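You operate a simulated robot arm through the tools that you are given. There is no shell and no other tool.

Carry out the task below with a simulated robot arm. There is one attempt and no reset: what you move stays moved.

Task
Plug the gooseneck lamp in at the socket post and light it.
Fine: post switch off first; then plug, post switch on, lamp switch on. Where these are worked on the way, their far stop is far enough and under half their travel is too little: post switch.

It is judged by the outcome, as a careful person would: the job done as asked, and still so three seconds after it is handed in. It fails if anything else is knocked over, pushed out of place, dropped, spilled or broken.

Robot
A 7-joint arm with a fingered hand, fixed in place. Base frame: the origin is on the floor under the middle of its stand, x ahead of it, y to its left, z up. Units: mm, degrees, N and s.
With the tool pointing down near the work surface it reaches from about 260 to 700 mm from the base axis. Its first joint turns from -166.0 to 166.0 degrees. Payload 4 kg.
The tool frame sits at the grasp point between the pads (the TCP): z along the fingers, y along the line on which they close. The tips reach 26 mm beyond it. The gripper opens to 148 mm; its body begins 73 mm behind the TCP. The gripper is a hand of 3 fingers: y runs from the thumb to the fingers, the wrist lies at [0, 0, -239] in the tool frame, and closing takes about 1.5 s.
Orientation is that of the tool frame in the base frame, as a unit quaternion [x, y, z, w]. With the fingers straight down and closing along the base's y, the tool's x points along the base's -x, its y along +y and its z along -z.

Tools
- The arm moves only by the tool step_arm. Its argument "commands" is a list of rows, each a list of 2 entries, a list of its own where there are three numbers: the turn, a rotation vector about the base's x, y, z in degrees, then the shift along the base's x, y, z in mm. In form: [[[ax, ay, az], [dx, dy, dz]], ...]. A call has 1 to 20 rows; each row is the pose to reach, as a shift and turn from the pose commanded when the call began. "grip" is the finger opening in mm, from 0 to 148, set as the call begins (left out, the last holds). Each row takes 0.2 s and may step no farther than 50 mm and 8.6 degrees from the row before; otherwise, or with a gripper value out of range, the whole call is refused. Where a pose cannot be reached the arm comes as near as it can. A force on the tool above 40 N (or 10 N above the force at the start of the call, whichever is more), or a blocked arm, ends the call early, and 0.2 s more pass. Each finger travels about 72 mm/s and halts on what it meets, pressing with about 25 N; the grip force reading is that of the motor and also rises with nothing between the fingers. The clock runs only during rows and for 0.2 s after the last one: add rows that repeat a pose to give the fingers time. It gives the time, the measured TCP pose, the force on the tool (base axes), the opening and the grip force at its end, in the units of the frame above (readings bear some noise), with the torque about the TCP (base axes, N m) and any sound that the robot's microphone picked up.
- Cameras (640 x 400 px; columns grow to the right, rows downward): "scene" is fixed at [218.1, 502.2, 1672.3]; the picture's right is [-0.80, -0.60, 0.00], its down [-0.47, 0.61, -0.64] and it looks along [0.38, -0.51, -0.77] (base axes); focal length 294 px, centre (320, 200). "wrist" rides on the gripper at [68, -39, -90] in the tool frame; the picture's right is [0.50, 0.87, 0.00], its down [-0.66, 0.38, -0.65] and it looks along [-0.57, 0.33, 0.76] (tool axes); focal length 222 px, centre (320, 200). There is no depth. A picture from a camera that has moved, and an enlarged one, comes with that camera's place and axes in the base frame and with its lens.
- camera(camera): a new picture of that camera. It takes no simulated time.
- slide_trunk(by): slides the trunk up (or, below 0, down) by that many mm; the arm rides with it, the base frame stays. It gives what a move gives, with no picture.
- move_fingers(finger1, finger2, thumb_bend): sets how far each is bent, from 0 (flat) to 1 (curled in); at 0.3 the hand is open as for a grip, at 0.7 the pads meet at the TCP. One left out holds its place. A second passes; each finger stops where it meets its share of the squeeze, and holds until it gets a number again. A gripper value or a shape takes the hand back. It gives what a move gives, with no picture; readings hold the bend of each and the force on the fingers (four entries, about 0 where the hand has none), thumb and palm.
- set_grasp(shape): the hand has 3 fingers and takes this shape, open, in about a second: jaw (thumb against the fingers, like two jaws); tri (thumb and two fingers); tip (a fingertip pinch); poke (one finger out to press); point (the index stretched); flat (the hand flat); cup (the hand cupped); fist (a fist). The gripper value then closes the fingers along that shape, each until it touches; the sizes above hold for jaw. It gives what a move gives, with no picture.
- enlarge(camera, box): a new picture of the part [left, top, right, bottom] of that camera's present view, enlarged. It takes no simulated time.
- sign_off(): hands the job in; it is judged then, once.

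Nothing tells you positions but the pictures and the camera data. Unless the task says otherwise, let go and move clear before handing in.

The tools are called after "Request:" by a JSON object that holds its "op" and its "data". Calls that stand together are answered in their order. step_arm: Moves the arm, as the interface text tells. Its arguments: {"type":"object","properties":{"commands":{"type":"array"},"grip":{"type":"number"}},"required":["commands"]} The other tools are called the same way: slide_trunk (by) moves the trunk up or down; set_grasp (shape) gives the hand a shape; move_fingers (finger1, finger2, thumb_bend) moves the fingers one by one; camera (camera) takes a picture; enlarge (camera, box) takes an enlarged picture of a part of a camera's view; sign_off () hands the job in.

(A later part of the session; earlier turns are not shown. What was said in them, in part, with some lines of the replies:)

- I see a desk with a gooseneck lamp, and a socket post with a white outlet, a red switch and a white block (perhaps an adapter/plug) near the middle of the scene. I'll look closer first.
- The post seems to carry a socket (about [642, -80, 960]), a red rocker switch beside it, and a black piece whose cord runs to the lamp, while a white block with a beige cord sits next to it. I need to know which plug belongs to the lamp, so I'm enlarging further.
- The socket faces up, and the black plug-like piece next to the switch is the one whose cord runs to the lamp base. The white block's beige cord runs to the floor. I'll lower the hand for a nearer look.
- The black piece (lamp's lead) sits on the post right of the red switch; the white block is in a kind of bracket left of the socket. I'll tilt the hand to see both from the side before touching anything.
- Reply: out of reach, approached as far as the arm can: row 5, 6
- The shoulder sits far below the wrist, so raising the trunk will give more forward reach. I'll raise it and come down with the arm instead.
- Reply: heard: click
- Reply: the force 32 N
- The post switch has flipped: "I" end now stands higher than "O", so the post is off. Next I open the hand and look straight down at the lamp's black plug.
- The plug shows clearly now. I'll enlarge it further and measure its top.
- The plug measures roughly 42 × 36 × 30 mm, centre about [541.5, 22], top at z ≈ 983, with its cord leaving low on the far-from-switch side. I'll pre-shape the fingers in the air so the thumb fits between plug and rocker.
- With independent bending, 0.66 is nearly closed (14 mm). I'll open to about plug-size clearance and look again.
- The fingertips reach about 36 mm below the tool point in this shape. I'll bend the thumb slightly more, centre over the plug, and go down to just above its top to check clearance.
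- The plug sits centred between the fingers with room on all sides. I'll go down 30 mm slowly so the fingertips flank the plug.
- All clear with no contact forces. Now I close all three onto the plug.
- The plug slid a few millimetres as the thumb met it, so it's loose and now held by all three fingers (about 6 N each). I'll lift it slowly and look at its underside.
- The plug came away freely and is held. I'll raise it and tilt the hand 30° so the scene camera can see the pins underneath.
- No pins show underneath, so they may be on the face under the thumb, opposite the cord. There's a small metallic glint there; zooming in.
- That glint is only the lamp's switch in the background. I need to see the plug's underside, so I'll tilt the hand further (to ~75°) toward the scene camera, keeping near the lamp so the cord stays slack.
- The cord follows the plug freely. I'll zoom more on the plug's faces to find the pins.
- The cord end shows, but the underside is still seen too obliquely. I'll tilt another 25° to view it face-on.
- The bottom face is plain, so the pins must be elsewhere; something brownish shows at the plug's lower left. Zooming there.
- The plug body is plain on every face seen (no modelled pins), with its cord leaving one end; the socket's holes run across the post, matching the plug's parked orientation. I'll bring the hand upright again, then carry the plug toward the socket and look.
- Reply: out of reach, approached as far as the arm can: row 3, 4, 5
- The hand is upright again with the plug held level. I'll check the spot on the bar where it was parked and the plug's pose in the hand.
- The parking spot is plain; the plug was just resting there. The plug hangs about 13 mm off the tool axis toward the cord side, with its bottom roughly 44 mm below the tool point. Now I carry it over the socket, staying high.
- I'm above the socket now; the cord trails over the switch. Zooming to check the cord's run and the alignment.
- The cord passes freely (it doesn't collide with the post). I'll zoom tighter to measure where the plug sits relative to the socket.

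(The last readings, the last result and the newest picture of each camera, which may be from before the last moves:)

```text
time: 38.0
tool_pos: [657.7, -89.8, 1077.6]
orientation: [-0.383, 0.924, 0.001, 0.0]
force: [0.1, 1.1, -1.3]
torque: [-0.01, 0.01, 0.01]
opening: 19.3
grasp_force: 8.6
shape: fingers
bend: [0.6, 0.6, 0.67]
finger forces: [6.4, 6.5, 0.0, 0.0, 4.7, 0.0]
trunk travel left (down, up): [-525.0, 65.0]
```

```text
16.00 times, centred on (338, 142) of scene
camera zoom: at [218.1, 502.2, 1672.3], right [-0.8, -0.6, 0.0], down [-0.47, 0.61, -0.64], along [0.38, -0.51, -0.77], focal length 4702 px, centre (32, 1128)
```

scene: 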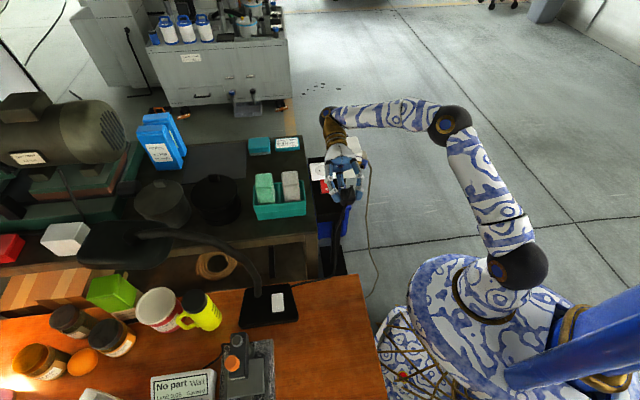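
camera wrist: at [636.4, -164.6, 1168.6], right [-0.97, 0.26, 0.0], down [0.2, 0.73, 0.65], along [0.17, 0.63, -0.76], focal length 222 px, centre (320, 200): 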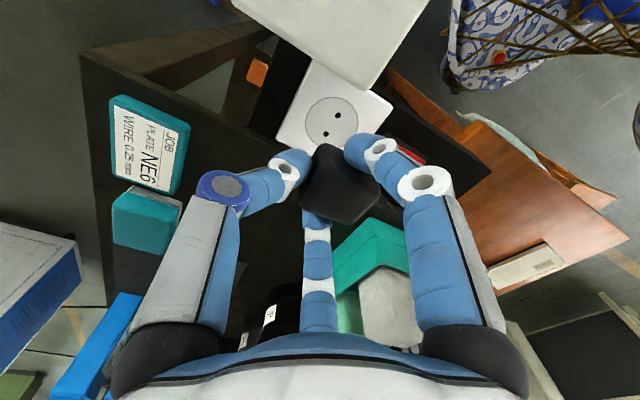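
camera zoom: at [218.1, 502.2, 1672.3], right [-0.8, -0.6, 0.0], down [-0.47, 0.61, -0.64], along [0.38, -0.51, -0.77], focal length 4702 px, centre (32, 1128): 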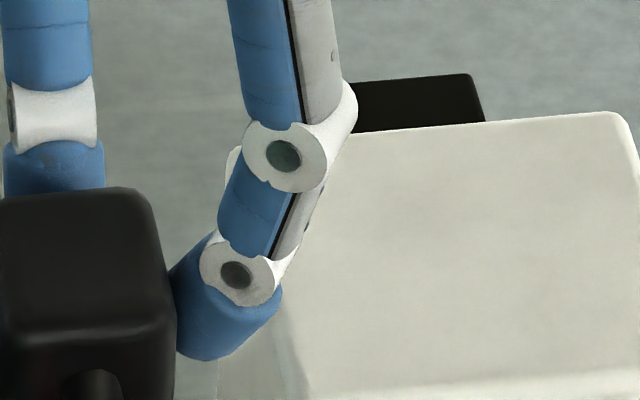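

Request:
{"op": "enlarge", "data": {"camera": "scene", "box": [320, 136, 346, 162]}}

```text
15.38 times, centred on (333, 149) of scene
camera zoom: at [218.1, 502.2, 1672.3], right [-0.8, -0.6, 0.0], down [-0.47, 0.61, -0.64], along [0.38, -0.51, -0.77], focal length 4522 px, centre (120, 985)
```

zoom: 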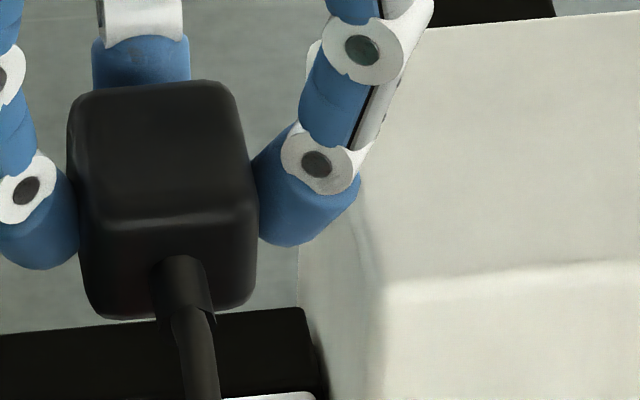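

The plug centre is within about 1 mm of the socket centre and squared up with it. I'll lower it to just above the plate.

Request:
{"op": "step_arm", "data": {"commands": [[[0, 0, 0], [0, 0, -12]], [[0, 0, 0], [0, 0, -24]], [[0, 0, 0], [0, 0, -36]], [[0, 0, 0], [0, 0, -48]], [[0, 0, 0], [0, 0, -58]], [[0, 0, 0], [0, 0, -66]], [[0, 0, 0], [0, 0, -66]]]}}

Request:
{"op": "enlarge", "data": {"camera": "scene", "box": [315, 150, 357, 190]}}

Request:
{"op": "enlarge", "data": {"camera": "wrist", "box": [265, 60, 425, 230]}}

```text
time: 39.6
tool_pos: [657.8, -90.3, 1012.6]
orientation: [-0.382, 0.924, 0.0, 0.0]
force: [0.2, -0.3, -1.0]
torque: [-0.03, 0.0, 0.01]
opening: 19.5
grasp_force: 8.7
shape: fingers
bend: [0.6, 0.6, 0.67]
finger forces: [6.3, 6.6, 0.1, 0.0, 4.8, 0.0]
trunk travel left (down, up): [-525.0, 65.0]
```

```text
10.00 times, centred on (336, 170) of scene
camera zoom: at [218.1, 502.2, 1672.3], right [-0.8, -0.6, 0.0], down [-0.47, 0.61, -0.64], along [0.38, -0.51, -0.77], focal length 2939 px, centre (160, 500)
```

zoom: 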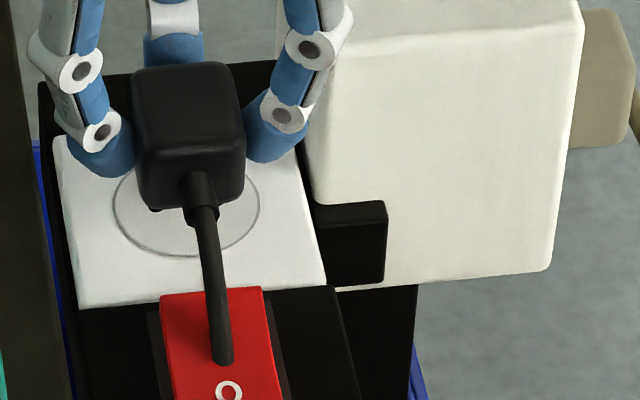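

```text
2.35 times, centred on (345, 145) of wrist
camera zoom: at [637.0, -165.7, 1104.4], right [-0.97, 0.26, 0.0], down [0.2, 0.73, 0.65], along [0.17, 0.63, -0.76], focal length 523 px, centre (261, 329)
```

zoom: 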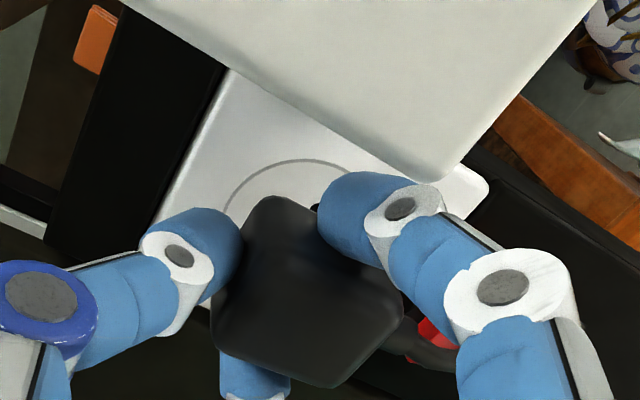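

Aligned to about 1 mm, with the plug bottom roughly 10 mm above the plate. I'll lower in small steps, watching force and sound.

Request:
{"op": "step_arm", "data": {"commands": [[[0, 0, 0], [-0.5, 0.3, -2]], [[0, 0, 0], [-0.5, 0.3, -4]], [[0, 0, 0], [-0.5, 0.3, -6]], [[0, 0, 0], [-0.5, 0.3, -8]], [[0, 0, 0], [-0.5, 0.3, -8]]]}}

Request:
{"op": "enlarge", "data": {"camera": "scene", "box": [315, 150, 357, 190]}}

```text
time: 40.8
tool_pos: [657.7, -90.7, 1003.5]
orientation: [-0.383, 0.924, 0.0, 0.0]
force: [-0.8, -0.4, -0.1]
torque: [0.01, -0.02, -0.01]
opening: 19.5
grasp_force: 8.4
shape: fingers
bend: [0.6, 0.6, 0.67]
finger forces: [6.3, 6.6, 0.0, 0.0, 4.7, 0.0]
trunk travel left (down, up): [-525.0, 65.0]
```

```text
10.00 times, centred on (336, 170) of scene
camera zoom: at [218.1, 502.2, 1672.3], right [-0.8, -0.6, 0.0], down [-0.47, 0.61, -0.64], along [0.38, -0.51, -0.77], focal length 2939 px, centre (160, 500)
```

zoom: 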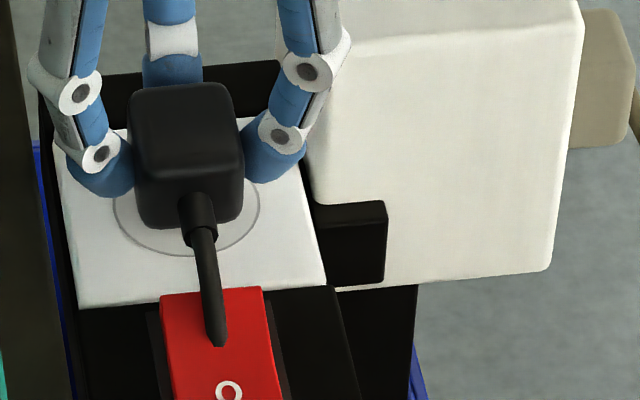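

No contact yet. Continuing down in small steps.

Request:
{"op": "step_arm", "data": {"commands": [[[0, 0, 0], [0, 0, -1.5]], [[0, 0, 0], [0, 0, -3]], [[0, 0, 0], [0, 0, -4.5]], [[0, 0, 0], [0, 0, -4.5]]]}}

Request:
{"op": "enlarge", "data": {"camera": "scene", "box": [315, 150, 357, 190]}}

```text
time: 41.8
tool_pos: [657.1, -90.5, 1000.0]
orientation: [-0.384, 0.923, 0.002, 0.0]
force: [0.3, 0.7, -0.2]
torque: [0.0, -0.03, 0.01]
opening: 19.3
grasp_force: 8.8
shape: fingers
bend: [0.6, 0.6, 0.67]
finger forces: [6.4, 6.5, 0.0, 0.0, 4.7, 0.0]
trunk travel left (down, up): [-525.0, 65.0]
```

```text
10.00 times, centred on (336, 170) of scene
camera zoom: at [218.1, 502.2, 1672.3], right [-0.8, -0.6, 0.0], down [-0.47, 0.61, -0.64], along [0.38, -0.51, -0.77], focal length 2939 px, centre (160, 500)
```

zoom: 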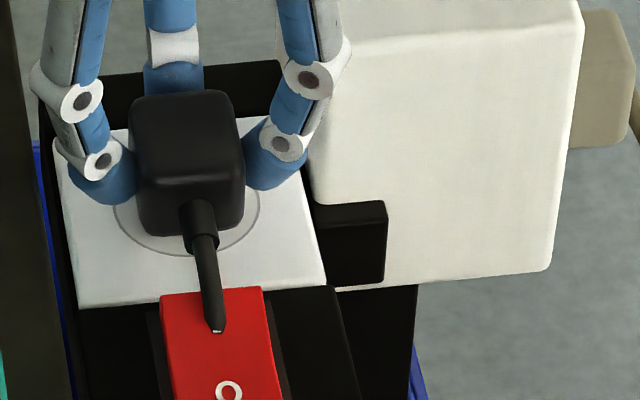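

Request:
{"op": "step_arm", "data": {"commands": [[[0, 0, 0], [0, 0, -1.5]], [[0, 0, 0], [0, 0, -3]], [[0, 0, 0], [0, 0, -4]], [[0, 0, 0], [0, 0, -4]]]}}

Request:
{"op": "enlarge", "data": {"camera": "scene", "box": [315, 150, 357, 190]}}

```text
time: 42.8
tool_pos: [655.7, -89.3, 997.9]
orientation: [-0.383, 0.924, 0.0, 0.0]
force: [0.2, 0.0, 8.4]
torque: [0.08, 0.04, 0.02]
opening: 19.4
grasp_force: 10.5
shape: fingers
bend: [0.6, 0.6, 0.67]
finger forces: [7.8, 7.5, 0.0, 0.0, 5.4, 0.1]
trunk travel left (down, up): [-525.0, 65.0]
heard: snap
```

```text
10.00 times, centred on (336, 170) of scene
camera zoom: at [218.1, 502.2, 1672.3], right [-0.8, -0.6, 0.0], down [-0.47, 0.61, -0.64], along [0.38, -0.51, -0.77], focal length 2939 px, centre (160, 500)
```

zoom: 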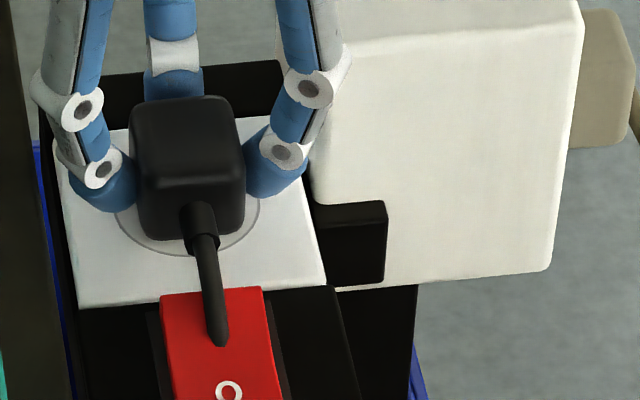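

A "snap" was heard with about 8 N upward: the plug has gone in. I'll press lightly a little more to be sure it's fully seated.

Request:
{"op": "step_arm", "data": {"commands": [[[0, 0, 0], [0, 0, -1]], [[0, 0, 0], [0, 0, -2]], [[0, 0, 0], [0, 0, -2]]]}}

Request:
{"op": "enlarge", "data": {"camera": "scene", "box": [315, 150, 357, 190]}}

```text
time: 43.6
tool_pos: [656.1, -90.1, 995.4]
orientation: [-0.382, 0.924, 0.0, 0.001]
force: [2.8, -1.4, 14.7]
torque: [0.05, 0.04, 0.01]
opening: 18.6
grasp_force: 12.0
shape: fingers
bend: [0.6, 0.6, 0.68]
finger forces: [8.2, 8.2, 0.1, 0.0, 7.1, 0.1]
trunk travel left (down, up): [-525.0, 65.0]
```

```text
10.00 times, centred on (336, 170) of scene
camera zoom: at [218.1, 502.2, 1672.3], right [-0.8, -0.6, 0.0], down [-0.47, 0.61, -0.64], along [0.38, -0.51, -0.77], focal length 2939 px, centre (160, 500)
```

zoom: 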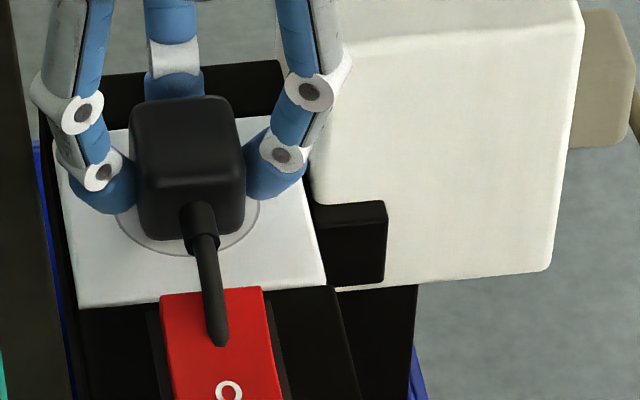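

The plug didn't move further, so it's seated. I'll ease the pressure, open the fingers just enough to clear (the white box is close by), and rise straight up.

Request:
{"op": "step_arm", "data": {"commands": [[[0, 0, 0], [0, 0, 1.5]], [[0, 0, 0], [0, 0, 3]]]}}

Request:
{"op": "move_fingers", "data": {"finger1": 0.57, "finger2": 0.57, "thumb_bend": 0.62}}

Request:
{"op": "enlarge", "data": {"camera": "scene", "box": [315, 150, 357, 190]}}

Request:
{"op": "enlarge", "data": {"camera": "wrist", "box": [265, 60, 425, 230]}}

```text
time: 44.2
tool_pos: [657.0, -88.8, 996.7]
orientation: [-0.382, 0.924, 0.001, 0.0]
force: [0.2, -0.6, 4.8]
torque: [0.02, 0.03, 0.0]
opening: 18.9
grasp_force: 10.7
shape: fingers
bend: [0.6, 0.6, 0.68]
finger forces: [7.8, 7.4, 0.0, 0.0, 6.0, 0.0]
trunk travel left (down, up): [-525.0, 65.0]
```

```text
time: 45.2
tool_pos: [658.0, -90.0, 997.0]
orientation: [-0.383, 0.924, 0.001, -0.001]
force: [0.0, -0.6, -0.6]
torque: [0.0, -0.02, 0.0]
opening: 32.6
grasp_force: 0.1
shape: fingers
bend: [0.56, 0.56, 0.62]
finger forces: [0.0, 0.1, 0.1, 0.0, 0.1, 0.1]
trunk travel left (down, up): [-525.0, 65.0]
```

```text
10.00 times, centred on (336, 170) of scene
camera zoom: at [218.1, 502.2, 1672.3], right [-0.8, -0.6, 0.0], down [-0.47, 0.61, -0.64], along [0.38, -0.51, -0.77], focal length 2939 px, centre (160, 500)
```

zoom: 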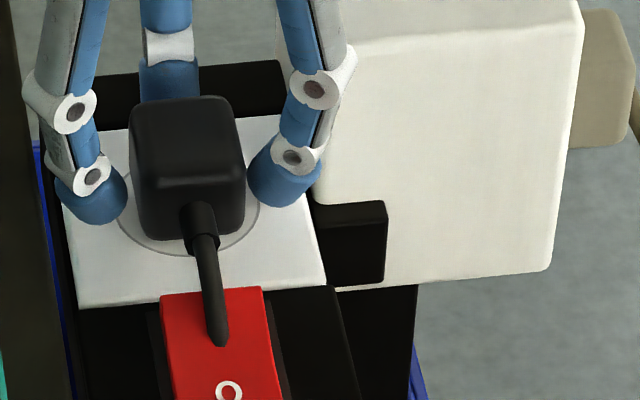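

```text
2.35 times, centred on (345, 145) of wrist
camera zoom: at [636.9, -164.7, 1089.1], right [-0.97, 0.26, 0.0], down [0.2, 0.73, 0.65], along [0.17, 0.63, -0.76], focal length 523 px, centre (261, 329)
```

zoom: 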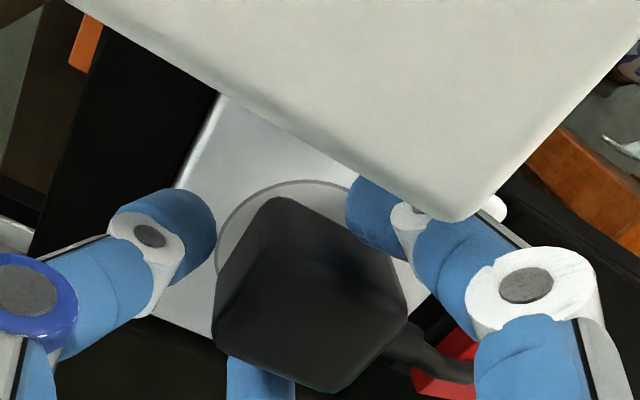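

Released cleanly; the plug stays put. Rising straight up.

Request:
{"op": "step_arm", "data": {"commands": [[[0, 0, 0], [0, 0, 8]], [[0, 0, 0], [0, 0, 20]], [[0, 0, 0], [0, 0, 45]], [[0, 0, 0], [0, 0, 75]], [[0, 0, 0], [0, 0, 100]], [[0, 0, 0], [0, 0, 100]]]}}

Request:
{"op": "camera", "data": {"camera": "wrist"}}

Request:
{"op": "enlarge", "data": {"camera": "scene", "box": [310, 150, 370, 220]}}

```text
time: 46.6
tool_pos: [656.7, -90.0, 1099.0]
orientation: [-0.382, 0.924, 0.001, -0.001]
force: [0.3, 0.4, 1.0]
torque: [0.0, 0.01, 0.02]
opening: 32.3
grasp_force: 0.0
shape: fingers
bend: [0.56, 0.56, 0.62]
finger forces: [0.1, 0.0, 0.2, 0.1, 0.0, 0.0]
trunk travel left (down, up): [-525.0, 65.0]
```

```text
taken
camera wrist: at [636.7, -164.8, 1190.3], right [-0.97, 0.26, 0.0], down [0.2, 0.73, 0.65], along [0.17, 0.63, -0.76], focal length 222 px, centre (320, 200)
```

wrist: 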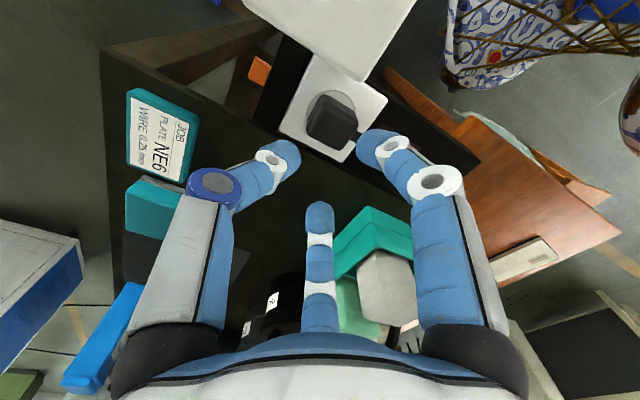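

```text
5.71 times, centred on (340, 185) of scene
camera zoom: at [218.1, 502.2, 1672.3], right [-0.8, -0.6, 0.0], down [-0.47, 0.61, -0.64], along [0.38, -0.51, -0.77], focal length 1679 px, centre (206, 286)
```

zoom: 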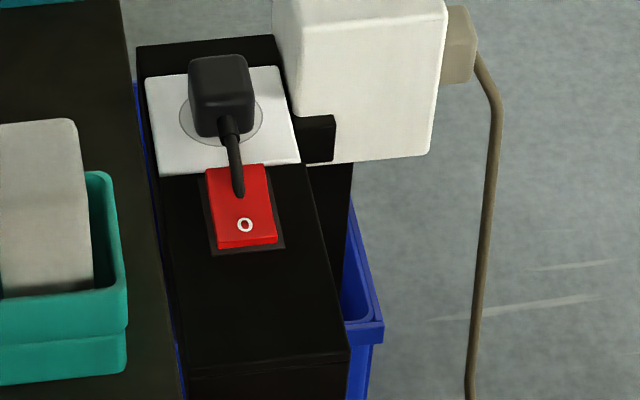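

The plug is seated in the socket. Next I form the poke shape and turn the hand −75°, so that thumb and curled fingers stay clear of the plug while I press the "I" end of the post switch.

Request:
{"op": "set_grasp", "data": {"shape": "poke"}}

Request:
{"op": "step_arm", "data": {"commands": [[[0, 0, -8.4], [-6, 6, 0]], [[0, 0, -16.8], [-12, 12, 0]], [[0, 0, -25.2], [-18, 18, 0]], [[0, 0, -33.6], [-24, 24, 0]], [[0, 0, -42], [-30, 30, 0]], [[0, 0, -50.4], [-36, 36, 0]], [[0, 0, -58.8], [-42, 42, -10]], [[0, 0, -67.2], [-48, 48, -20]], [[0, 0, -75], [-51, 53, -40]], [[0, 0, -75], [-51, 53, -40]]]}}

Request:
{"op": "camera", "data": {"camera": "wrist"}}

Request:
{"op": "enlarge", "data": {"camera": "scene", "box": [310, 130, 370, 200]}}

```text
time: 47.5
tool_pos: [658.7, -91.4, 1099.3]
orientation: [-0.383, 0.924, 0.0, -0.001]
force: [-0.9, -1.1, 0.4]
torque: [0.02, -0.02, 0.0]
opening: 0.2
grasp_force: 0.0
shape: poke
bend: [1.0, 1.0, 0.4]
finger forces: [0.0, 0.0, 0.0, 0.0, 0.0, 0.2]
trunk travel left (down, up): [-525.0, 65.0]
```

```text
time: 49.7
tool_pos: [605.8, -37.9, 1058.5]
orientation: [0.261, 0.965, 0.0, 0.0]
force: [-0.1, 1.1, 0.9]
torque: [-0.01, 0.0, 0.01]
opening: 0.1
grasp_force: 0.1
shape: poke
bend: [1.0, 1.0, 0.4]
finger forces: [0.0, 0.1, 0.0, 0.0, 0.0, 0.0]
trunk travel left (down, up): [-525.0, 65.0]
```

```text
taken
camera wrist: at [527.1, -37.1, 1148.9], right [0.0, 1.0, 0.0], down [0.76, 0.0, 0.65], along [0.65, 0.0, -0.76], focal length 222 px, centre (320, 200)
```

wrist: 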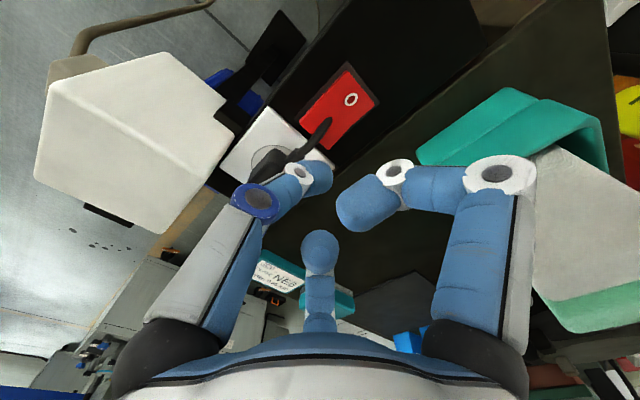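

```text
5.71 times, centred on (340, 165) of scene
camera zoom: at [218.1, 502.2, 1672.3], right [-0.8, -0.6, 0.0], down [-0.47, 0.61, -0.64], along [0.38, -0.51, -0.77], focal length 1679 px, centre (206, 400)
```

zoom: 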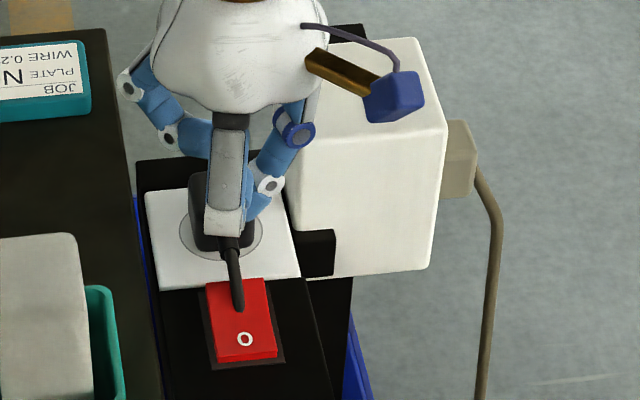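

The tip is lined up over the "I" half, clear of plug and cord sleeve. Descending to just above the rocker.

Request:
{"op": "step_arm", "data": {"commands": [[[0, 0, 0], [1.5, 1.5, -15]], [[0, 0, 0], [1.5, 1.5, -30]], [[0, 0, 0], [1.5, 1.5, -42]], [[0, 0, 0], [1.5, 1.5, -52]], [[0, 0, 0], [1.5, 1.5, -52]]]}}

Request:
{"op": "camera", "data": {"camera": "wrist"}}

Request:
{"op": "enlarge", "data": {"camera": "scene", "box": [310, 145, 360, 195]}}

```text
time: 50.9
tool_pos: [607.3, -34.9, 1006.5]
orientation: [0.259, 0.966, 0.0, 0.0]
force: [-0.4, 0.2, 0.1]
torque: [0.0, -0.02, -0.02]
opening: 0.0
grasp_force: 0.0
shape: poke
bend: [1.0, 1.0, 0.4]
finger forces: [0.0, 0.1, 0.0, 0.0, 0.2, 0.1]
trunk travel left (down, up): [-525.0, 65.0]
```

```text
taken
camera wrist: at [528.5, -34.8, 1097.7], right [0.0, 1.0, 0.0], down [0.76, 0.0, 0.65], along [0.65, 0.0, -0.76], focal length 222 px, centre (320, 200)
```

wrist: 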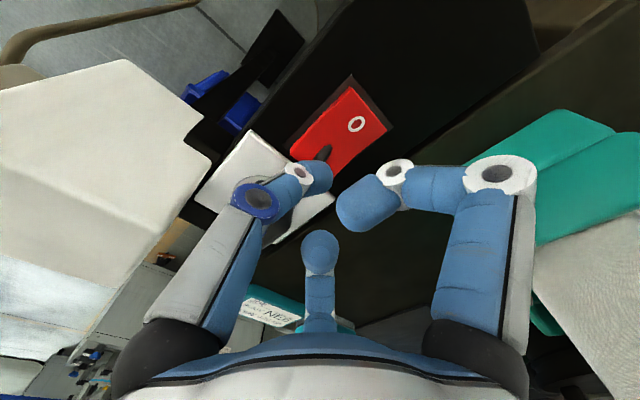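

```text
8.00 times, centred on (335, 170) of scene
camera zoom: at [218.1, 502.2, 1672.3], right [-0.8, -0.6, 0.0], down [-0.47, 0.61, -0.64], along [0.38, -0.51, -0.77], focal length 2351 px, centre (200, 440)
```

zoom: 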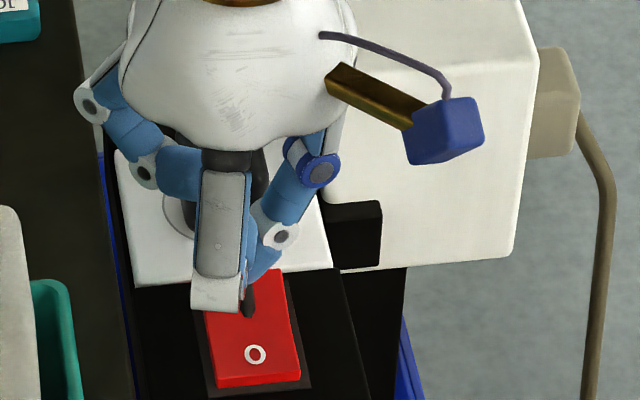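

No contact yet; pressing down on the "I" end in small steps.

Request:
{"op": "step_arm", "data": {"commands": [[[0, 0, 0], [0, 0, -3]], [[0, 0, 0], [0, 0, -5]], [[0, 0, 0], [0, 0, -7]], [[0, 0, 0], [0, 0, -8.5]], [[0, 0, 0], [0, 0, -8.5]]]}}

Request:
{"op": "enlarge", "data": {"camera": "wrist", "box": [260, 60, 420, 200]}}

```text
time: 52.1
tool_pos: [606.9, -35.2, 997.4]
orientation: [0.259, 0.966, 0.0, 0.0]
force: [-1.0, 0.1, -0.5]
torque: [-0.03, 0.04, 0.0]
opening: 0.1
grasp_force: 0.1
shape: poke
bend: [1.0, 1.0, 0.4]
finger forces: [0.1, 0.0, 0.0, 0.0, 0.1, 0.0]
trunk travel left (down, up): [-525.0, 65.0]
heard: click
```

```text
2.86 times, centred on (340, 130) of wrist
camera zoom: at [529.3, -35.2, 1088.7], right [0.0, 1.0, 0.0], down [0.76, 0.0, 0.65], along [0.65, 0.0, -0.76], focal length 635 px, centre (263, 400)
```

zoom: 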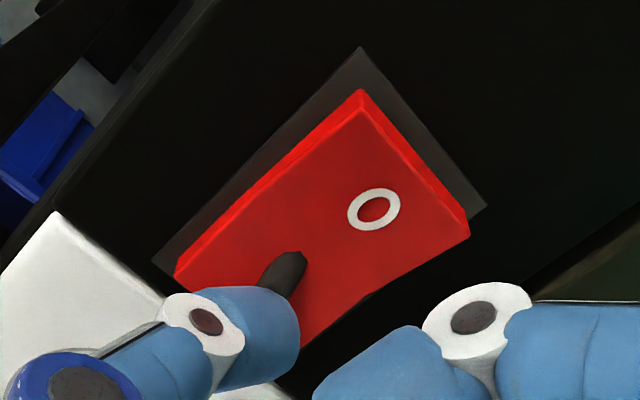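

Click — the "O" end is up. I'll press further to the stop to be sure, then back off.

Request:
{"op": "step_arm", "data": {"commands": [[[0, 0, 0], [0, 0, -1]], [[0, 0, 0], [0, 0, -2]], [[0, 0, 0], [0, 0, -3]], [[0, 0, 0], [0, 0, -4]], [[0, 0, 0], [0, 0, -4]]]}}

```text
time: 53.3
tool_pos: [607.9, -36.9, 996.3]
orientation: [0.26, 0.966, 0.001, 0.003]
force: [3.4, -6.3, 24.6]
torque: [-0.07, -0.02, 0.05]
opening: 0.0
grasp_force: 0.1
shape: poke
bend: [1.0, 1.0, 0.4]
finger forces: [0.1, 0.1, 0.0, 0.0, 26.3, 0.0]
trunk travel left (down, up): [-525.0, 65.0]
```

It reached the stop (about 25 N). Rising clear and checking.

Request:
{"op": "step_arm", "data": {"commands": [[[0, 0, 0], [0, 0, 10]], [[0, 0, 0], [0, 0, 30]], [[0, 0, 0], [0, 0, 60]], [[0, 0, 0], [0, 0, 100]], [[0, 0, 0], [0, 0, 130]], [[0, 0, 0], [0, 0, 130]]]}}

Request:
{"op": "enlarge", "data": {"camera": "wrist", "box": [230, 60, 400, 190]}}

Request:
{"op": "camera", "data": {"camera": "wrist"}}

Request:
{"op": "enlarge", "data": {"camera": "scene", "box": [310, 150, 360, 200]}}

Request:
{"op": "enlarge", "data": {"camera": "scene", "box": [230, 270, 310, 340]}}

```text
time: 54.7
tool_pos: [607.2, -33.3, 1122.6]
orientation: [0.259, 0.966, 0.0, 0.0]
force: [-0.1, 0.3, -0.6]
torque: [0.01, 0.01, 0.0]
opening: 0.1
grasp_force: 0.0
shape: poke
bend: [1.0, 1.0, 0.4]
finger forces: [0.0, 0.0, 0.0, 0.0, 0.0, 0.0]
trunk travel left (down, up): [-525.0, 65.0]
```

```text
3.08 times, centred on (315, 125) of wrist
camera zoom: at [529.2, -33.5, 1214.4], right [0.0, 1.0, 0.0], down [0.76, 0.0, 0.65], along [0.65, 0.0, -0.76], focal length 684 px, centre (335, 431)
```

zoom: 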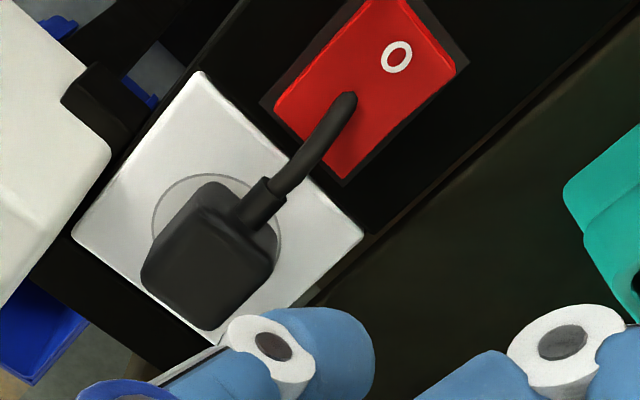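

```text
taken
camera wrist: at [529.2, -33.5, 1214.4], right [0.0, 1.0, 0.0], down [0.76, 0.0, 0.65], along [0.65, 0.0, -0.76], focal length 222 px, centre (320, 200)
```

wrist: 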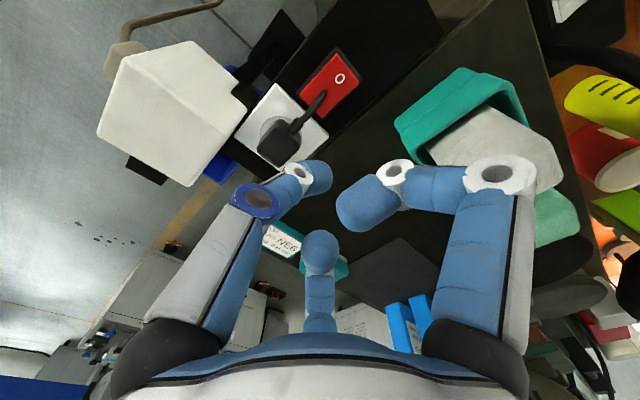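

```text
8.00 times, centred on (335, 175) of scene
camera zoom: at [218.1, 502.2, 1672.3], right [-0.8, -0.6, 0.0], down [-0.47, 0.61, -0.64], along [0.38, -0.51, -0.77], focal length 2351 px, centre (200, 400)
```

zoom: 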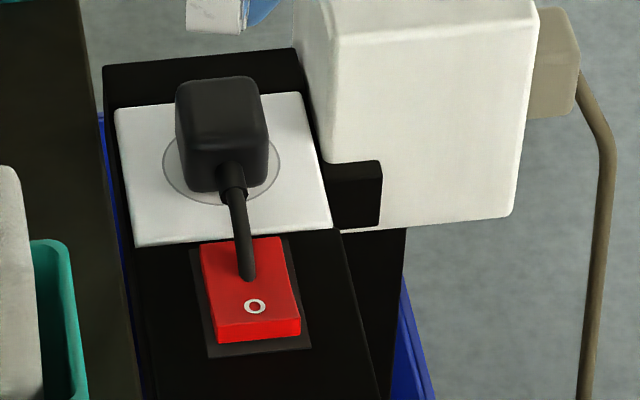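

```text
5.71 times, centred on (270, 305) of scene
camera zoom: at [218.1, 502.2, 1672.3], right [-0.8, -0.6, 0.0], down [-0.47, 0.61, -0.64], along [0.38, -0.51, -0.77], focal length 1679 px, centre (606, -400)
```

zoom: 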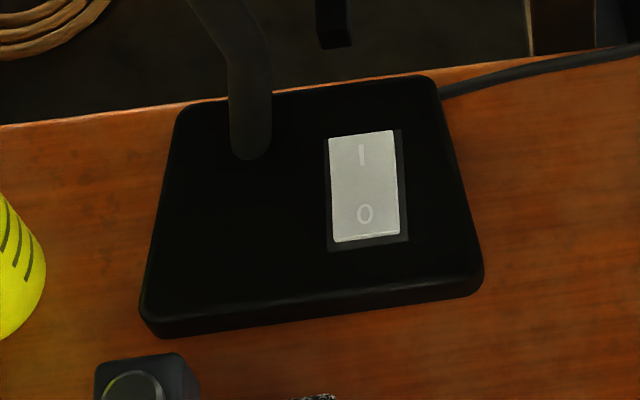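

The post switch is on and the plug is firmly in. The lamp's switch is at about [512, 319, 801] with the neck rising roughly 65 mm beyond it, so I'll move over and look closely before approaching.

Request:
{"op": "step_arm", "data": {"commands": [[[0, 0, 0], [-19.7, 37.1, 0]], [[0, 0, 0], [-39.4, 74.2, 0]], [[0, 0, 0], [-59, 111, -10]], [[0, 0, 0], [-79, 148, -20]], [[0, 0, 0], [-98, 185, -35]], [[0, 0, 0], [-118, 222, -50]], [[0, 0, 0], [-138, 260, -65]], [[0, 0, 0], [-157, 297, -80]], [[0, 0, 0], [-177, 334, -106]], [[0, 0, 0], [-177, 334, -106]]]}}

Request:
{"op": "camera", "data": {"camera": "wrist"}}

Request:
{"op": "camera", "data": {"camera": "scene"}}

```text
time: 56.9
tool_pos: [429.9, 299.8, 1017.1]
orientation: [0.259, 0.966, 0.0, 0.0]
force: [0.0, -0.6, 0.2]
torque: [-0.06, -0.03, -0.04]
opening: 0.0
grasp_force: 0.0
shape: poke
bend: [1.0, 1.0, 0.4]
finger forces: [0.0, 0.0, 0.0, 0.0, 0.0, 0.0]
trunk travel left (down, up): [-525.0, 65.0]
```

```text
taken
camera wrist: at [351.7, 300.1, 1108.5], right [0.0, 1.0, 0.0], down [0.76, 0.0, 0.65], along [0.65, 0.0, -0.76], focal length 222 px, centre (320, 200)
```

wrist: 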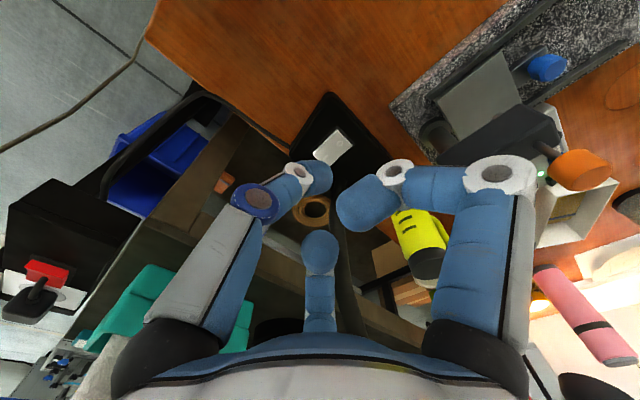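

```text
taken
```

scene: 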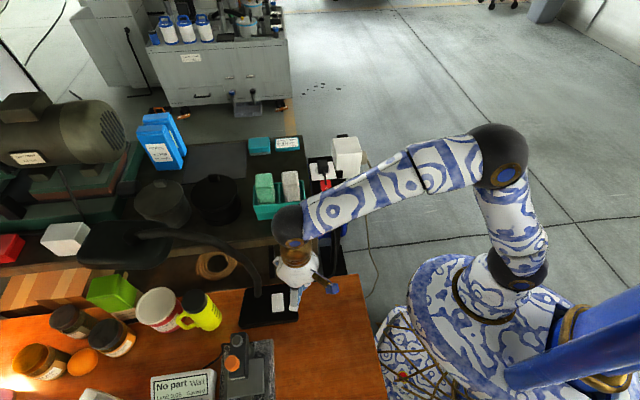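

I can see the lamp base and its white switch. Enlarging for position and state.

Request:
{"op": "enlarge", "data": {"camera": "wrist", "box": [280, 80, 400, 180]}}

Request:
{"op": "enlarge", "data": {"camera": "scene", "box": [200, 220, 340, 340]}}

```text
4.00 times, centred on (340, 130) of wrist
camera zoom: at [351.7, 300.1, 1108.5], right [0.0, 1.0, 0.0], down [0.76, 0.0, 0.65], along [0.65, 0.0, -0.76], focal length 888 px, centre (240, 480)
```

zoom: 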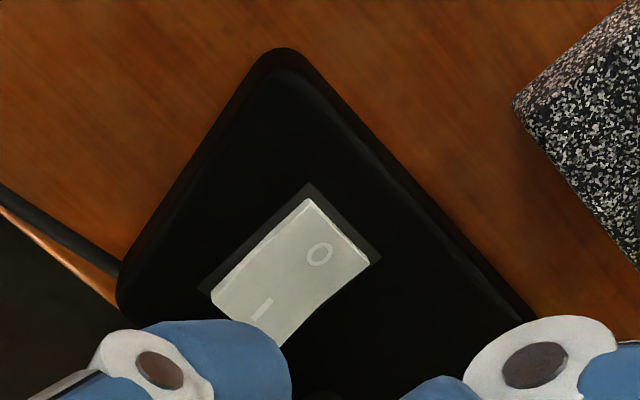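

```text
3.33 times, centred on (270, 280) of scene
camera zoom: at [218.1, 502.2, 1672.3], right [-0.8, -0.6, 0.0], down [-0.47, 0.61, -0.64], along [0.38, -0.51, -0.77], focal length 980 px, centre (487, -67)
```

zoom: 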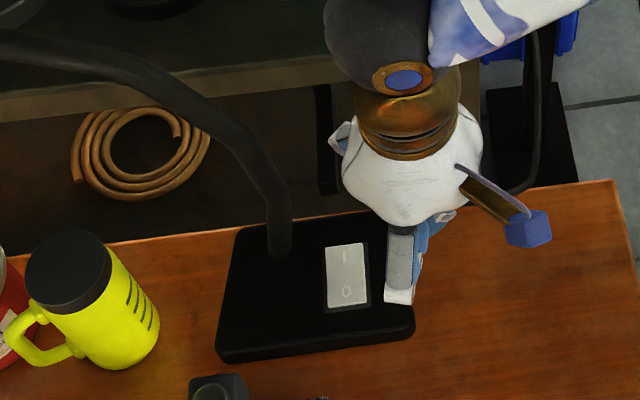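

The lamp switch's "I" mark is near [526, 309, 806], about 3 mm higher than "O", so it's off. The neck stands ~55 mm beyond it, so I'll turn the hand 15° and tilt it 20° away from the neck before approaching.

Request:
{"op": "step_arm", "data": {"commands": [[[0, 0, -7.5], [0, 0, 0]], [[0, 0, -15], [0, 0, 0]], [[0, 0, -15], [0, 0, 0]]]}}

Request:
{"op": "step_arm", "data": {"commands": [[[4.7, -4.7, 0], [5, 0, 0]], [[9.4, -9.4, 0], [20, 0, 0]], [[14.14, -14.14, 0], [40, 1, -10]], [[14.14, -14.14, 0], [65, 2, -40]], [[14.14, -14.14, 0], [96, 2, -68]], [[14.14, -14.14, 0], [96, 2, -68]]]}}

Request:
{"op": "camera", "data": {"camera": "wrist"}}

Request:
{"op": "enlarge", "data": {"camera": "scene", "box": [200, 210, 340, 340]}}

```text
time: 57.7
tool_pos: [430.3, 299.1, 1017.8]
orientation: [0.384, 0.923, 0.0, 0.001]
force: [-0.6, 0.5, 0.2]
torque: [0.02, -0.04, 0.0]
opening: 0.0
grasp_force: 0.0
shape: poke
bend: [1.0, 1.0, 0.4]
finger forces: [0.1, 0.0, 0.0, 0.0, 0.0, 0.0]
trunk travel left (down, up): [-525.0, 65.0]
```

```text
time: 59.1
tool_pos: [526.5, 300.0, 947.9]
orientation: [0.377, 0.909, 0.161, 0.067]
force: [0.8, -0.5, 0.8]
torque: [0.0, -0.01, -0.02]
opening: 0.1
grasp_force: 0.0
shape: poke
bend: [1.0, 1.0, 0.4]
finger forces: [0.1, 0.1, 0.0, 0.1, 0.0, 0.0]
trunk travel left (down, up): [-525.0, 65.0]
```

```text
taken
camera wrist: at [430.7, 299.7, 1020.3], right [0.22, 0.93, 0.3], down [0.56, -0.37, 0.74], along [0.8, 0.0, -0.6], focal length 222 px, centre (320, 200)
```

wrist: 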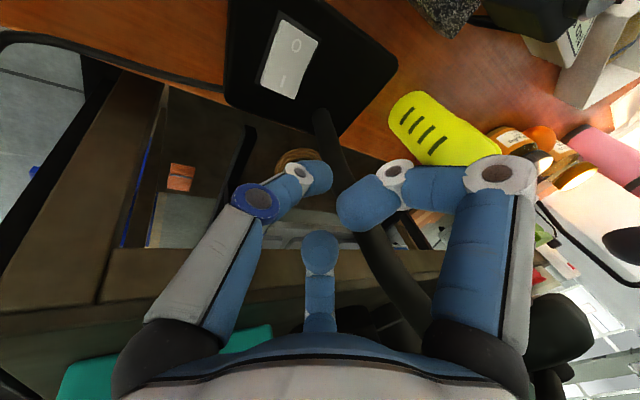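

```text
3.08 times, centred on (270, 275) of scene
camera zoom: at [218.1, 502.2, 1672.3], right [-0.8, -0.6, 0.0], down [-0.47, 0.61, -0.64], along [0.38, -0.51, -0.77], focal length 904 px, centre (474, -31)
```

zoom: 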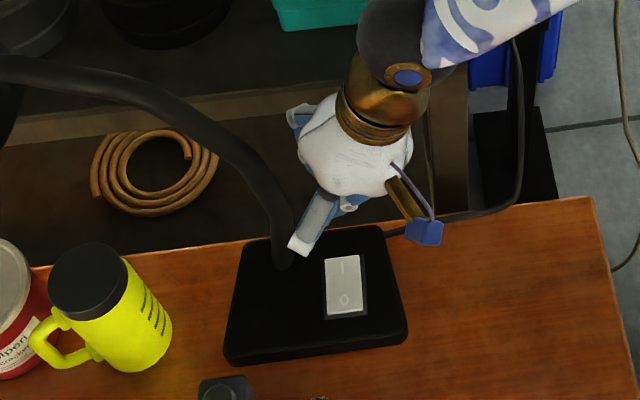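

The hand leans away from the neck with good clearance. Verifying the switch position from this closer view before lowering.

Request:
{"op": "enlarge", "data": {"camera": "wrist", "box": [230, 0, 390, 120]}}

```text
3.33 times, centred on (310, 60) of wrist
camera zoom: at [430.7, 299.7, 1020.3], right [0.22, 0.93, 0.3], down [0.56, -0.37, 0.74], along [0.8, 0.0, -0.6], focal length 740 px, centre (353, 667)
```

zoom: 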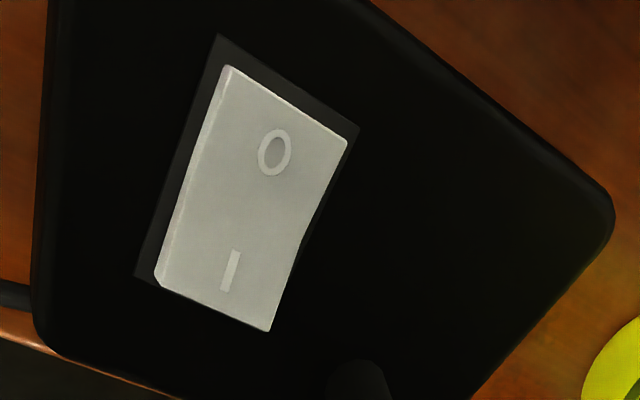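

Position confirmed: press point about [529, 305]. Lowering to just above the switch.

Request:
{"op": "step_arm", "data": {"commands": [[[0, 0, 0], [-0.3, 2.8, -20]], [[0, 0, 0], [-0.3, 2.8, -40]], [[0, 0, 0], [-0.3, 2.8, -60]], [[0, 0, 0], [-0.3, 2.8, -80]], [[0, 0, 0], [-0.3, 2.8, -95]], [[0, 0, 0], [-0.3, 2.8, -105]], [[0, 0, 0], [-0.3, 2.8, -105]]]}}

Request:
{"op": "camera", "data": {"camera": "wrist"}}

Request:
{"op": "enlarge", "data": {"camera": "scene", "box": [210, 230, 330, 340]}}

```text
time: 60.7
tool_pos: [526.1, 303.9, 843.6]
orientation: [0.377, 0.91, 0.16, 0.066]
force: [-0.1, -0.5, -0.5]
torque: [-0.03, 0.01, -0.01]
opening: 0.1
grasp_force: 0.2
shape: poke
bend: [1.0, 1.0, 0.4]
finger forces: [0.0, 0.1, 0.0, 0.1, 0.1, 0.1]
trunk travel left (down, up): [-525.0, 65.0]
```

```text
taken
camera wrist: at [430.7, 304.4, 916.3], right [0.22, 0.93, 0.3], down [0.56, -0.37, 0.74], along [0.8, 0.0, -0.6], focal length 222 px, centre (320, 200)
```

wrist: 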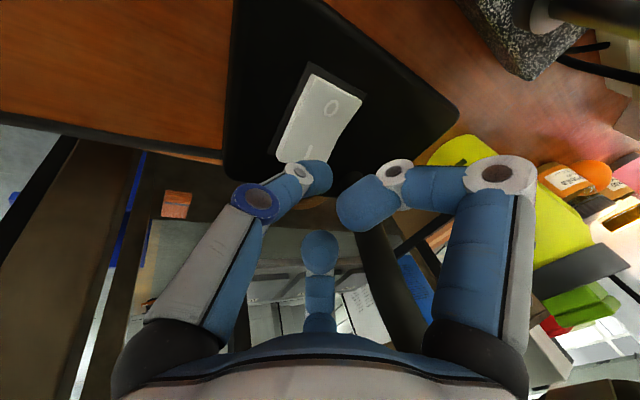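

```text
3.64 times, centred on (270, 285) of scene
camera zoom: at [218.1, 502.2, 1672.3], right [-0.8, -0.6, 0.0], down [-0.47, 0.61, -0.64], along [0.38, -0.51, -0.77], focal length 1069 px, centre (502, -109)
```

zoom: 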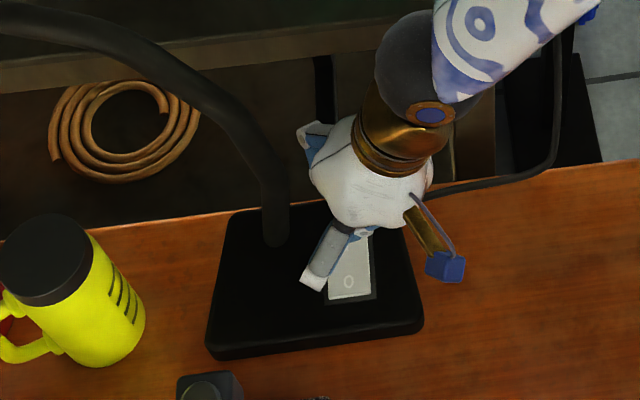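

The thumb tip is about 10 mm over the "I" end. Pressing down in small steps.

Request:
{"op": "step_arm", "data": {"commands": [[[0, 0, 0], [0, 0, -3]], [[0, 0, 0], [0, 0, -5]], [[0, 0, 0], [0, 0, -7]], [[0, 0, 0], [0, 0, -8.5]], [[0, 0, 0], [0, 0, -10]]]}}

Request:
{"op": "enlarge", "data": {"camera": "wrist", "box": [240, 50, 400, 200]}}

```text
time: 61.9
tool_pos: [526.1, 303.5, 833.8]
orientation: [0.378, 0.91, 0.16, 0.066]
force: [-0.2, -0.4, -0.1]
torque: [-0.01, 0.0, 0.01]
opening: 0.0
grasp_force: 0.1
shape: poke
bend: [1.0, 1.0, 0.4]
finger forces: [0.0, 0.1, 0.0, 0.2, 0.1, 0.1]
trunk travel left (down, up): [-525.0, 65.0]
```

```text
2.67 times, centred on (320, 125) of wrist
camera zoom: at [430.5, 304.7, 906.8], right [0.22, 0.93, 0.3], down [0.56, -0.37, 0.74], along [0.8, 0.0, -0.6], focal length 592 px, centre (320, 400)
```

zoom: 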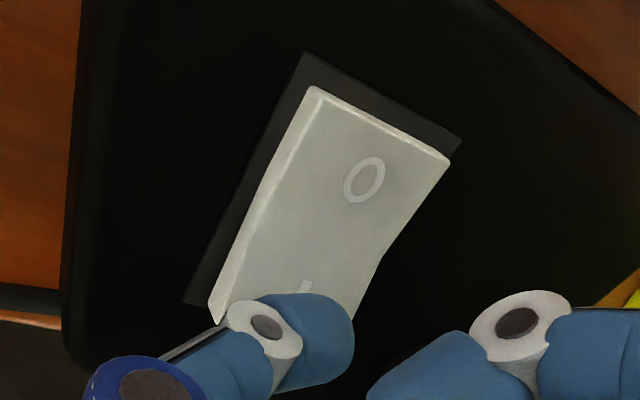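

Request:
{"op": "step_arm", "data": {"commands": [[[0, 0, 0], [0, 0, -1.5]], [[0, 0, 0], [0, 0, -3]], [[0, 0, 0], [0, 0, -4.5]], [[0, 0, 0], [0, 0, -4.5]]]}}

Request:
{"op": "enlarge", "data": {"camera": "wrist", "box": [240, 50, 400, 200]}}

```text
time: 62.9
tool_pos: [526.4, 303.1, 830.2]
orientation: [0.377, 0.91, 0.161, 0.066]
force: [-0.7, -0.1, -0.5]
torque: [-0.01, -0.01, -0.02]
opening: 0.1
grasp_force: 0.1
shape: poke
bend: [1.0, 1.0, 0.4]
finger forces: [0.1, 0.1, 0.0, 0.0, 0.1, 0.0]
trunk travel left (down, up): [-525.0, 65.0]
heard: click
```

```text
2.67 times, centred on (320, 125) of wrist
camera zoom: at [430.2, 303.6, 902.3], right [0.22, 0.93, 0.3], down [0.56, -0.37, 0.74], along [0.8, 0.0, -0.6], focal length 592 px, centre (320, 400)
```

zoom: 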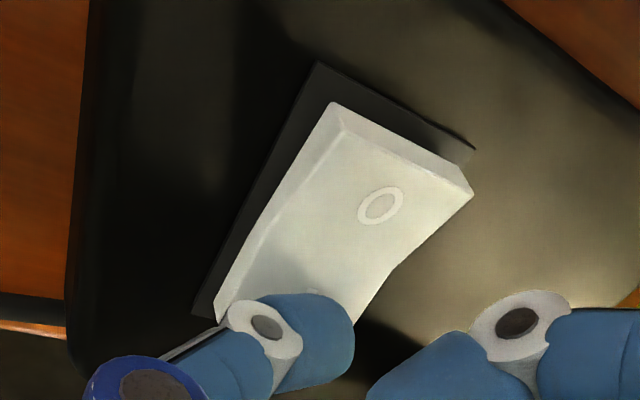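

Click — and the lamp has lit up. I'll press gently to its stop, then retreat.

Request:
{"op": "step_arm", "data": {"commands": [[[0, 0, 0], [0, 0, -1]], [[0, 0, 0], [0, 0, -2]], [[0, 0, 0], [0, 0, -2.5]]]}}

Request:
{"op": "step_arm", "data": {"commands": [[[0, 0, 0], [0, 0, 10]], [[0, 0, 0], [0, 0, 30]], [[0, 0, 0], [-5, -5, 60]], [[0, 0, 0], [-15, -10, 100]], [[0, 0, 0], [-30, -20, 140]], [[0, 0, 0], [-50, -40, 175]], [[0, 0, 0], [-80, -60, 200]], [[0, 0, 0], [-80, -60, 200]]]}}

Request:
{"op": "camera", "data": {"camera": "scene"}}

Request:
{"op": "camera", "data": {"camera": "wrist"}}

```text
time: 63.7
tool_pos: [526.3, 302.5, 827.7]
orientation: [0.377, 0.91, 0.161, 0.067]
force: [-2.6, -0.4, 9.4]
torque: [0.1, 0.02, 0.05]
opening: 0.2
grasp_force: 0.0
shape: poke
bend: [1.0, 1.0, 0.4]
finger forces: [0.0, 0.0, 0.0, 0.0, 9.1, 0.0]
trunk travel left (down, up): [-525.0, 65.0]
```

```text
time: 65.5
tool_pos: [445.4, 242.5, 1026.9]
orientation: [0.377, 0.91, 0.161, 0.067]
force: [0.0, 0.0, 0.2]
torque: [-0.03, 0.02, 0.03]
opening: 0.0
grasp_force: 0.1
shape: poke
bend: [1.0, 1.0, 0.4]
finger forces: [0.0, 0.0, 0.0, 0.0, 0.0, 0.0]
trunk travel left (down, up): [-525.0, 65.0]
```

```text
taken
```

scene: 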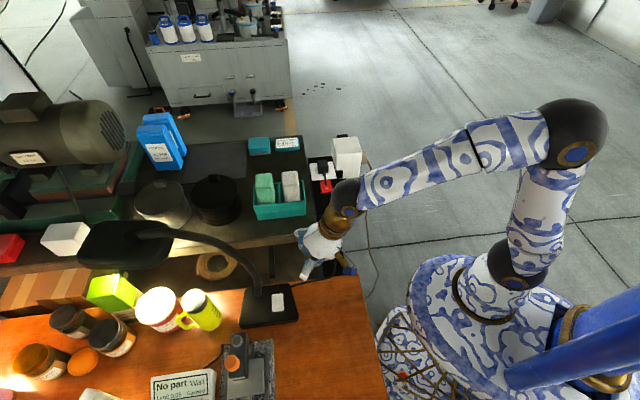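

```text
taken
camera wrist: at [349.2, 242.9, 1099.3], right [0.22, 0.93, 0.3], down [0.56, -0.37, 0.74], along [0.8, 0.0, -0.6], focal length 222 px, centre (320, 200)
```

wrist: 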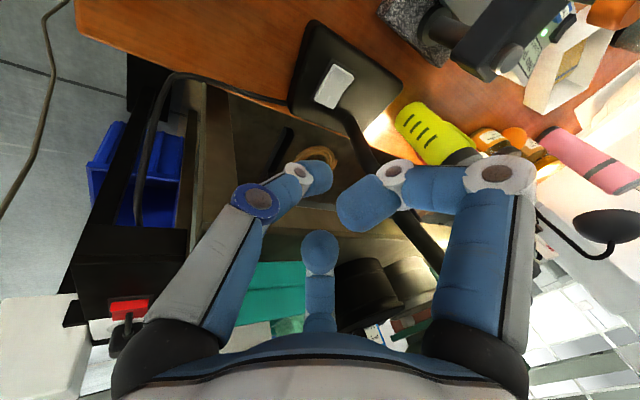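

The lamp is lit and nothing else appears moved. A final check of the plug, post switch and lamp base.

Request:
{"op": "enlarge", "data": {"camera": "scene", "box": [300, 140, 370, 200]}}

Request:
{"op": "enlarge", "data": {"camera": "scene", "box": [230, 270, 310, 340]}}

Request:
{"op": "enlarge", "data": {"camera": "scene", "box": [0, 210, 320, 400]}}

```text
6.67 times, centred on (335, 170) of scene
camera zoom: at [218.1, 502.2, 1672.3], right [-0.8, -0.6, 0.0], down [-0.47, 0.61, -0.64], along [0.38, -0.51, -0.77], focal length 1959 px, centre (220, 400)
```

zoom: 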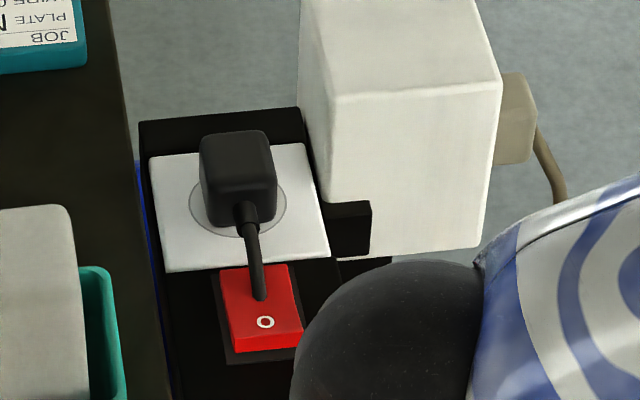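

```text
5.71 times, centred on (270, 305) of scene
camera zoom: at [218.1, 502.2, 1672.3], right [-0.8, -0.6, 0.0], down [-0.47, 0.61, -0.64], along [0.38, -0.51, -0.77], focal length 1679 px, centre (606, -400)
```

zoom: 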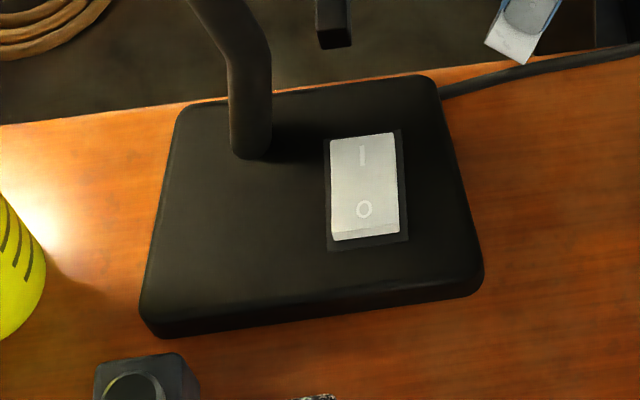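

```text
2.00 times, centred on (160, 305) of scene
camera zoom: at [218.1, 502.2, 1672.3], right [-0.8, -0.6, 0.0], down [-0.47, 0.61, -0.64], along [0.38, -0.51, -0.77], focal length 588 px, centre (640, -10)
```

zoom: 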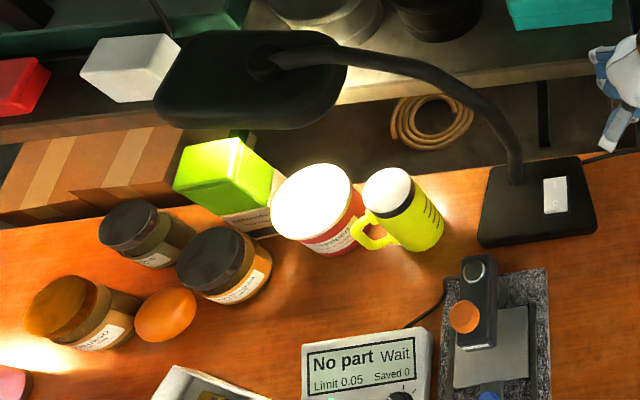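

The plug is seated, the post switch is on, the lamp is lit, and its base hasn't shifted. I'll draw the arm a bit further clear and hand in.

Request:
{"op": "step_arm", "data": {"commands": [[[0, 0, 0], [-15, -25, 25]], [[0, 0, 0], [-30, -50, 50]], [[0, 0, 0], [-40, -80, 80]], [[0, 0, 0], [-40, -80, 80]]]}}

Request:
{"op": "camera", "data": {"camera": "scene"}}

```text
time: 66.5
tool_pos: [403.3, 160.1, 1107.5]
orientation: [0.378, 0.91, 0.161, 0.067]
force: [-0.6, 0.4, 0.1]
torque: [0.02, -0.01, -0.01]
opening: 0.3
grasp_force: 0.1
shape: poke
bend: [1.0, 1.0, 0.4]
finger forces: [0.0, 0.0, 0.0, 0.0, 0.0, 0.0]
trunk travel left (down, up): [-525.0, 65.0]
```

```text
taken
```

scene: 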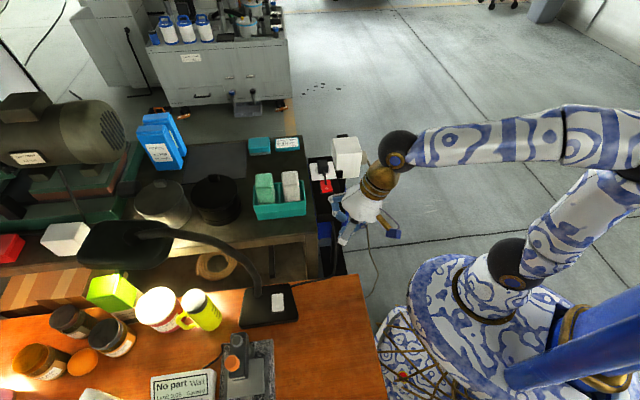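

Everything is as asked: post switched off first, lamp's plug in the socket, post switch on, lamp switch on, and the lamp shining with the arm clear. Handing in.

Request:
{"op": "sign_off", "data": {}}

```text
The job is handed in.
```

The gooseneck lamp is plugged in at the socket post and lit, and I've handed the job in.

The steps went in the order you gave:

- **Post switch off:** it was on at the start, so I pressed the "O" end until it clicked and reached its stop.
- **Plug in:** I traced the cord from the lamp base to the black plug lying loose on the post. I lifted it and set it into the socket. I heard a snap, and pressing further did not move it.
- **Post switch on:** I pressed the "I" end until it clicked and reached its stop.
- **Lamp switch on:** I pressed the "I" end, it clicked and the lamp lit.

In the last pictures the lamp was still shining and the plug was in the socket. The lamp base, the white box beside the socket and the things on the desk looked unmoved. The hand is empty and the arm is clear of everything.
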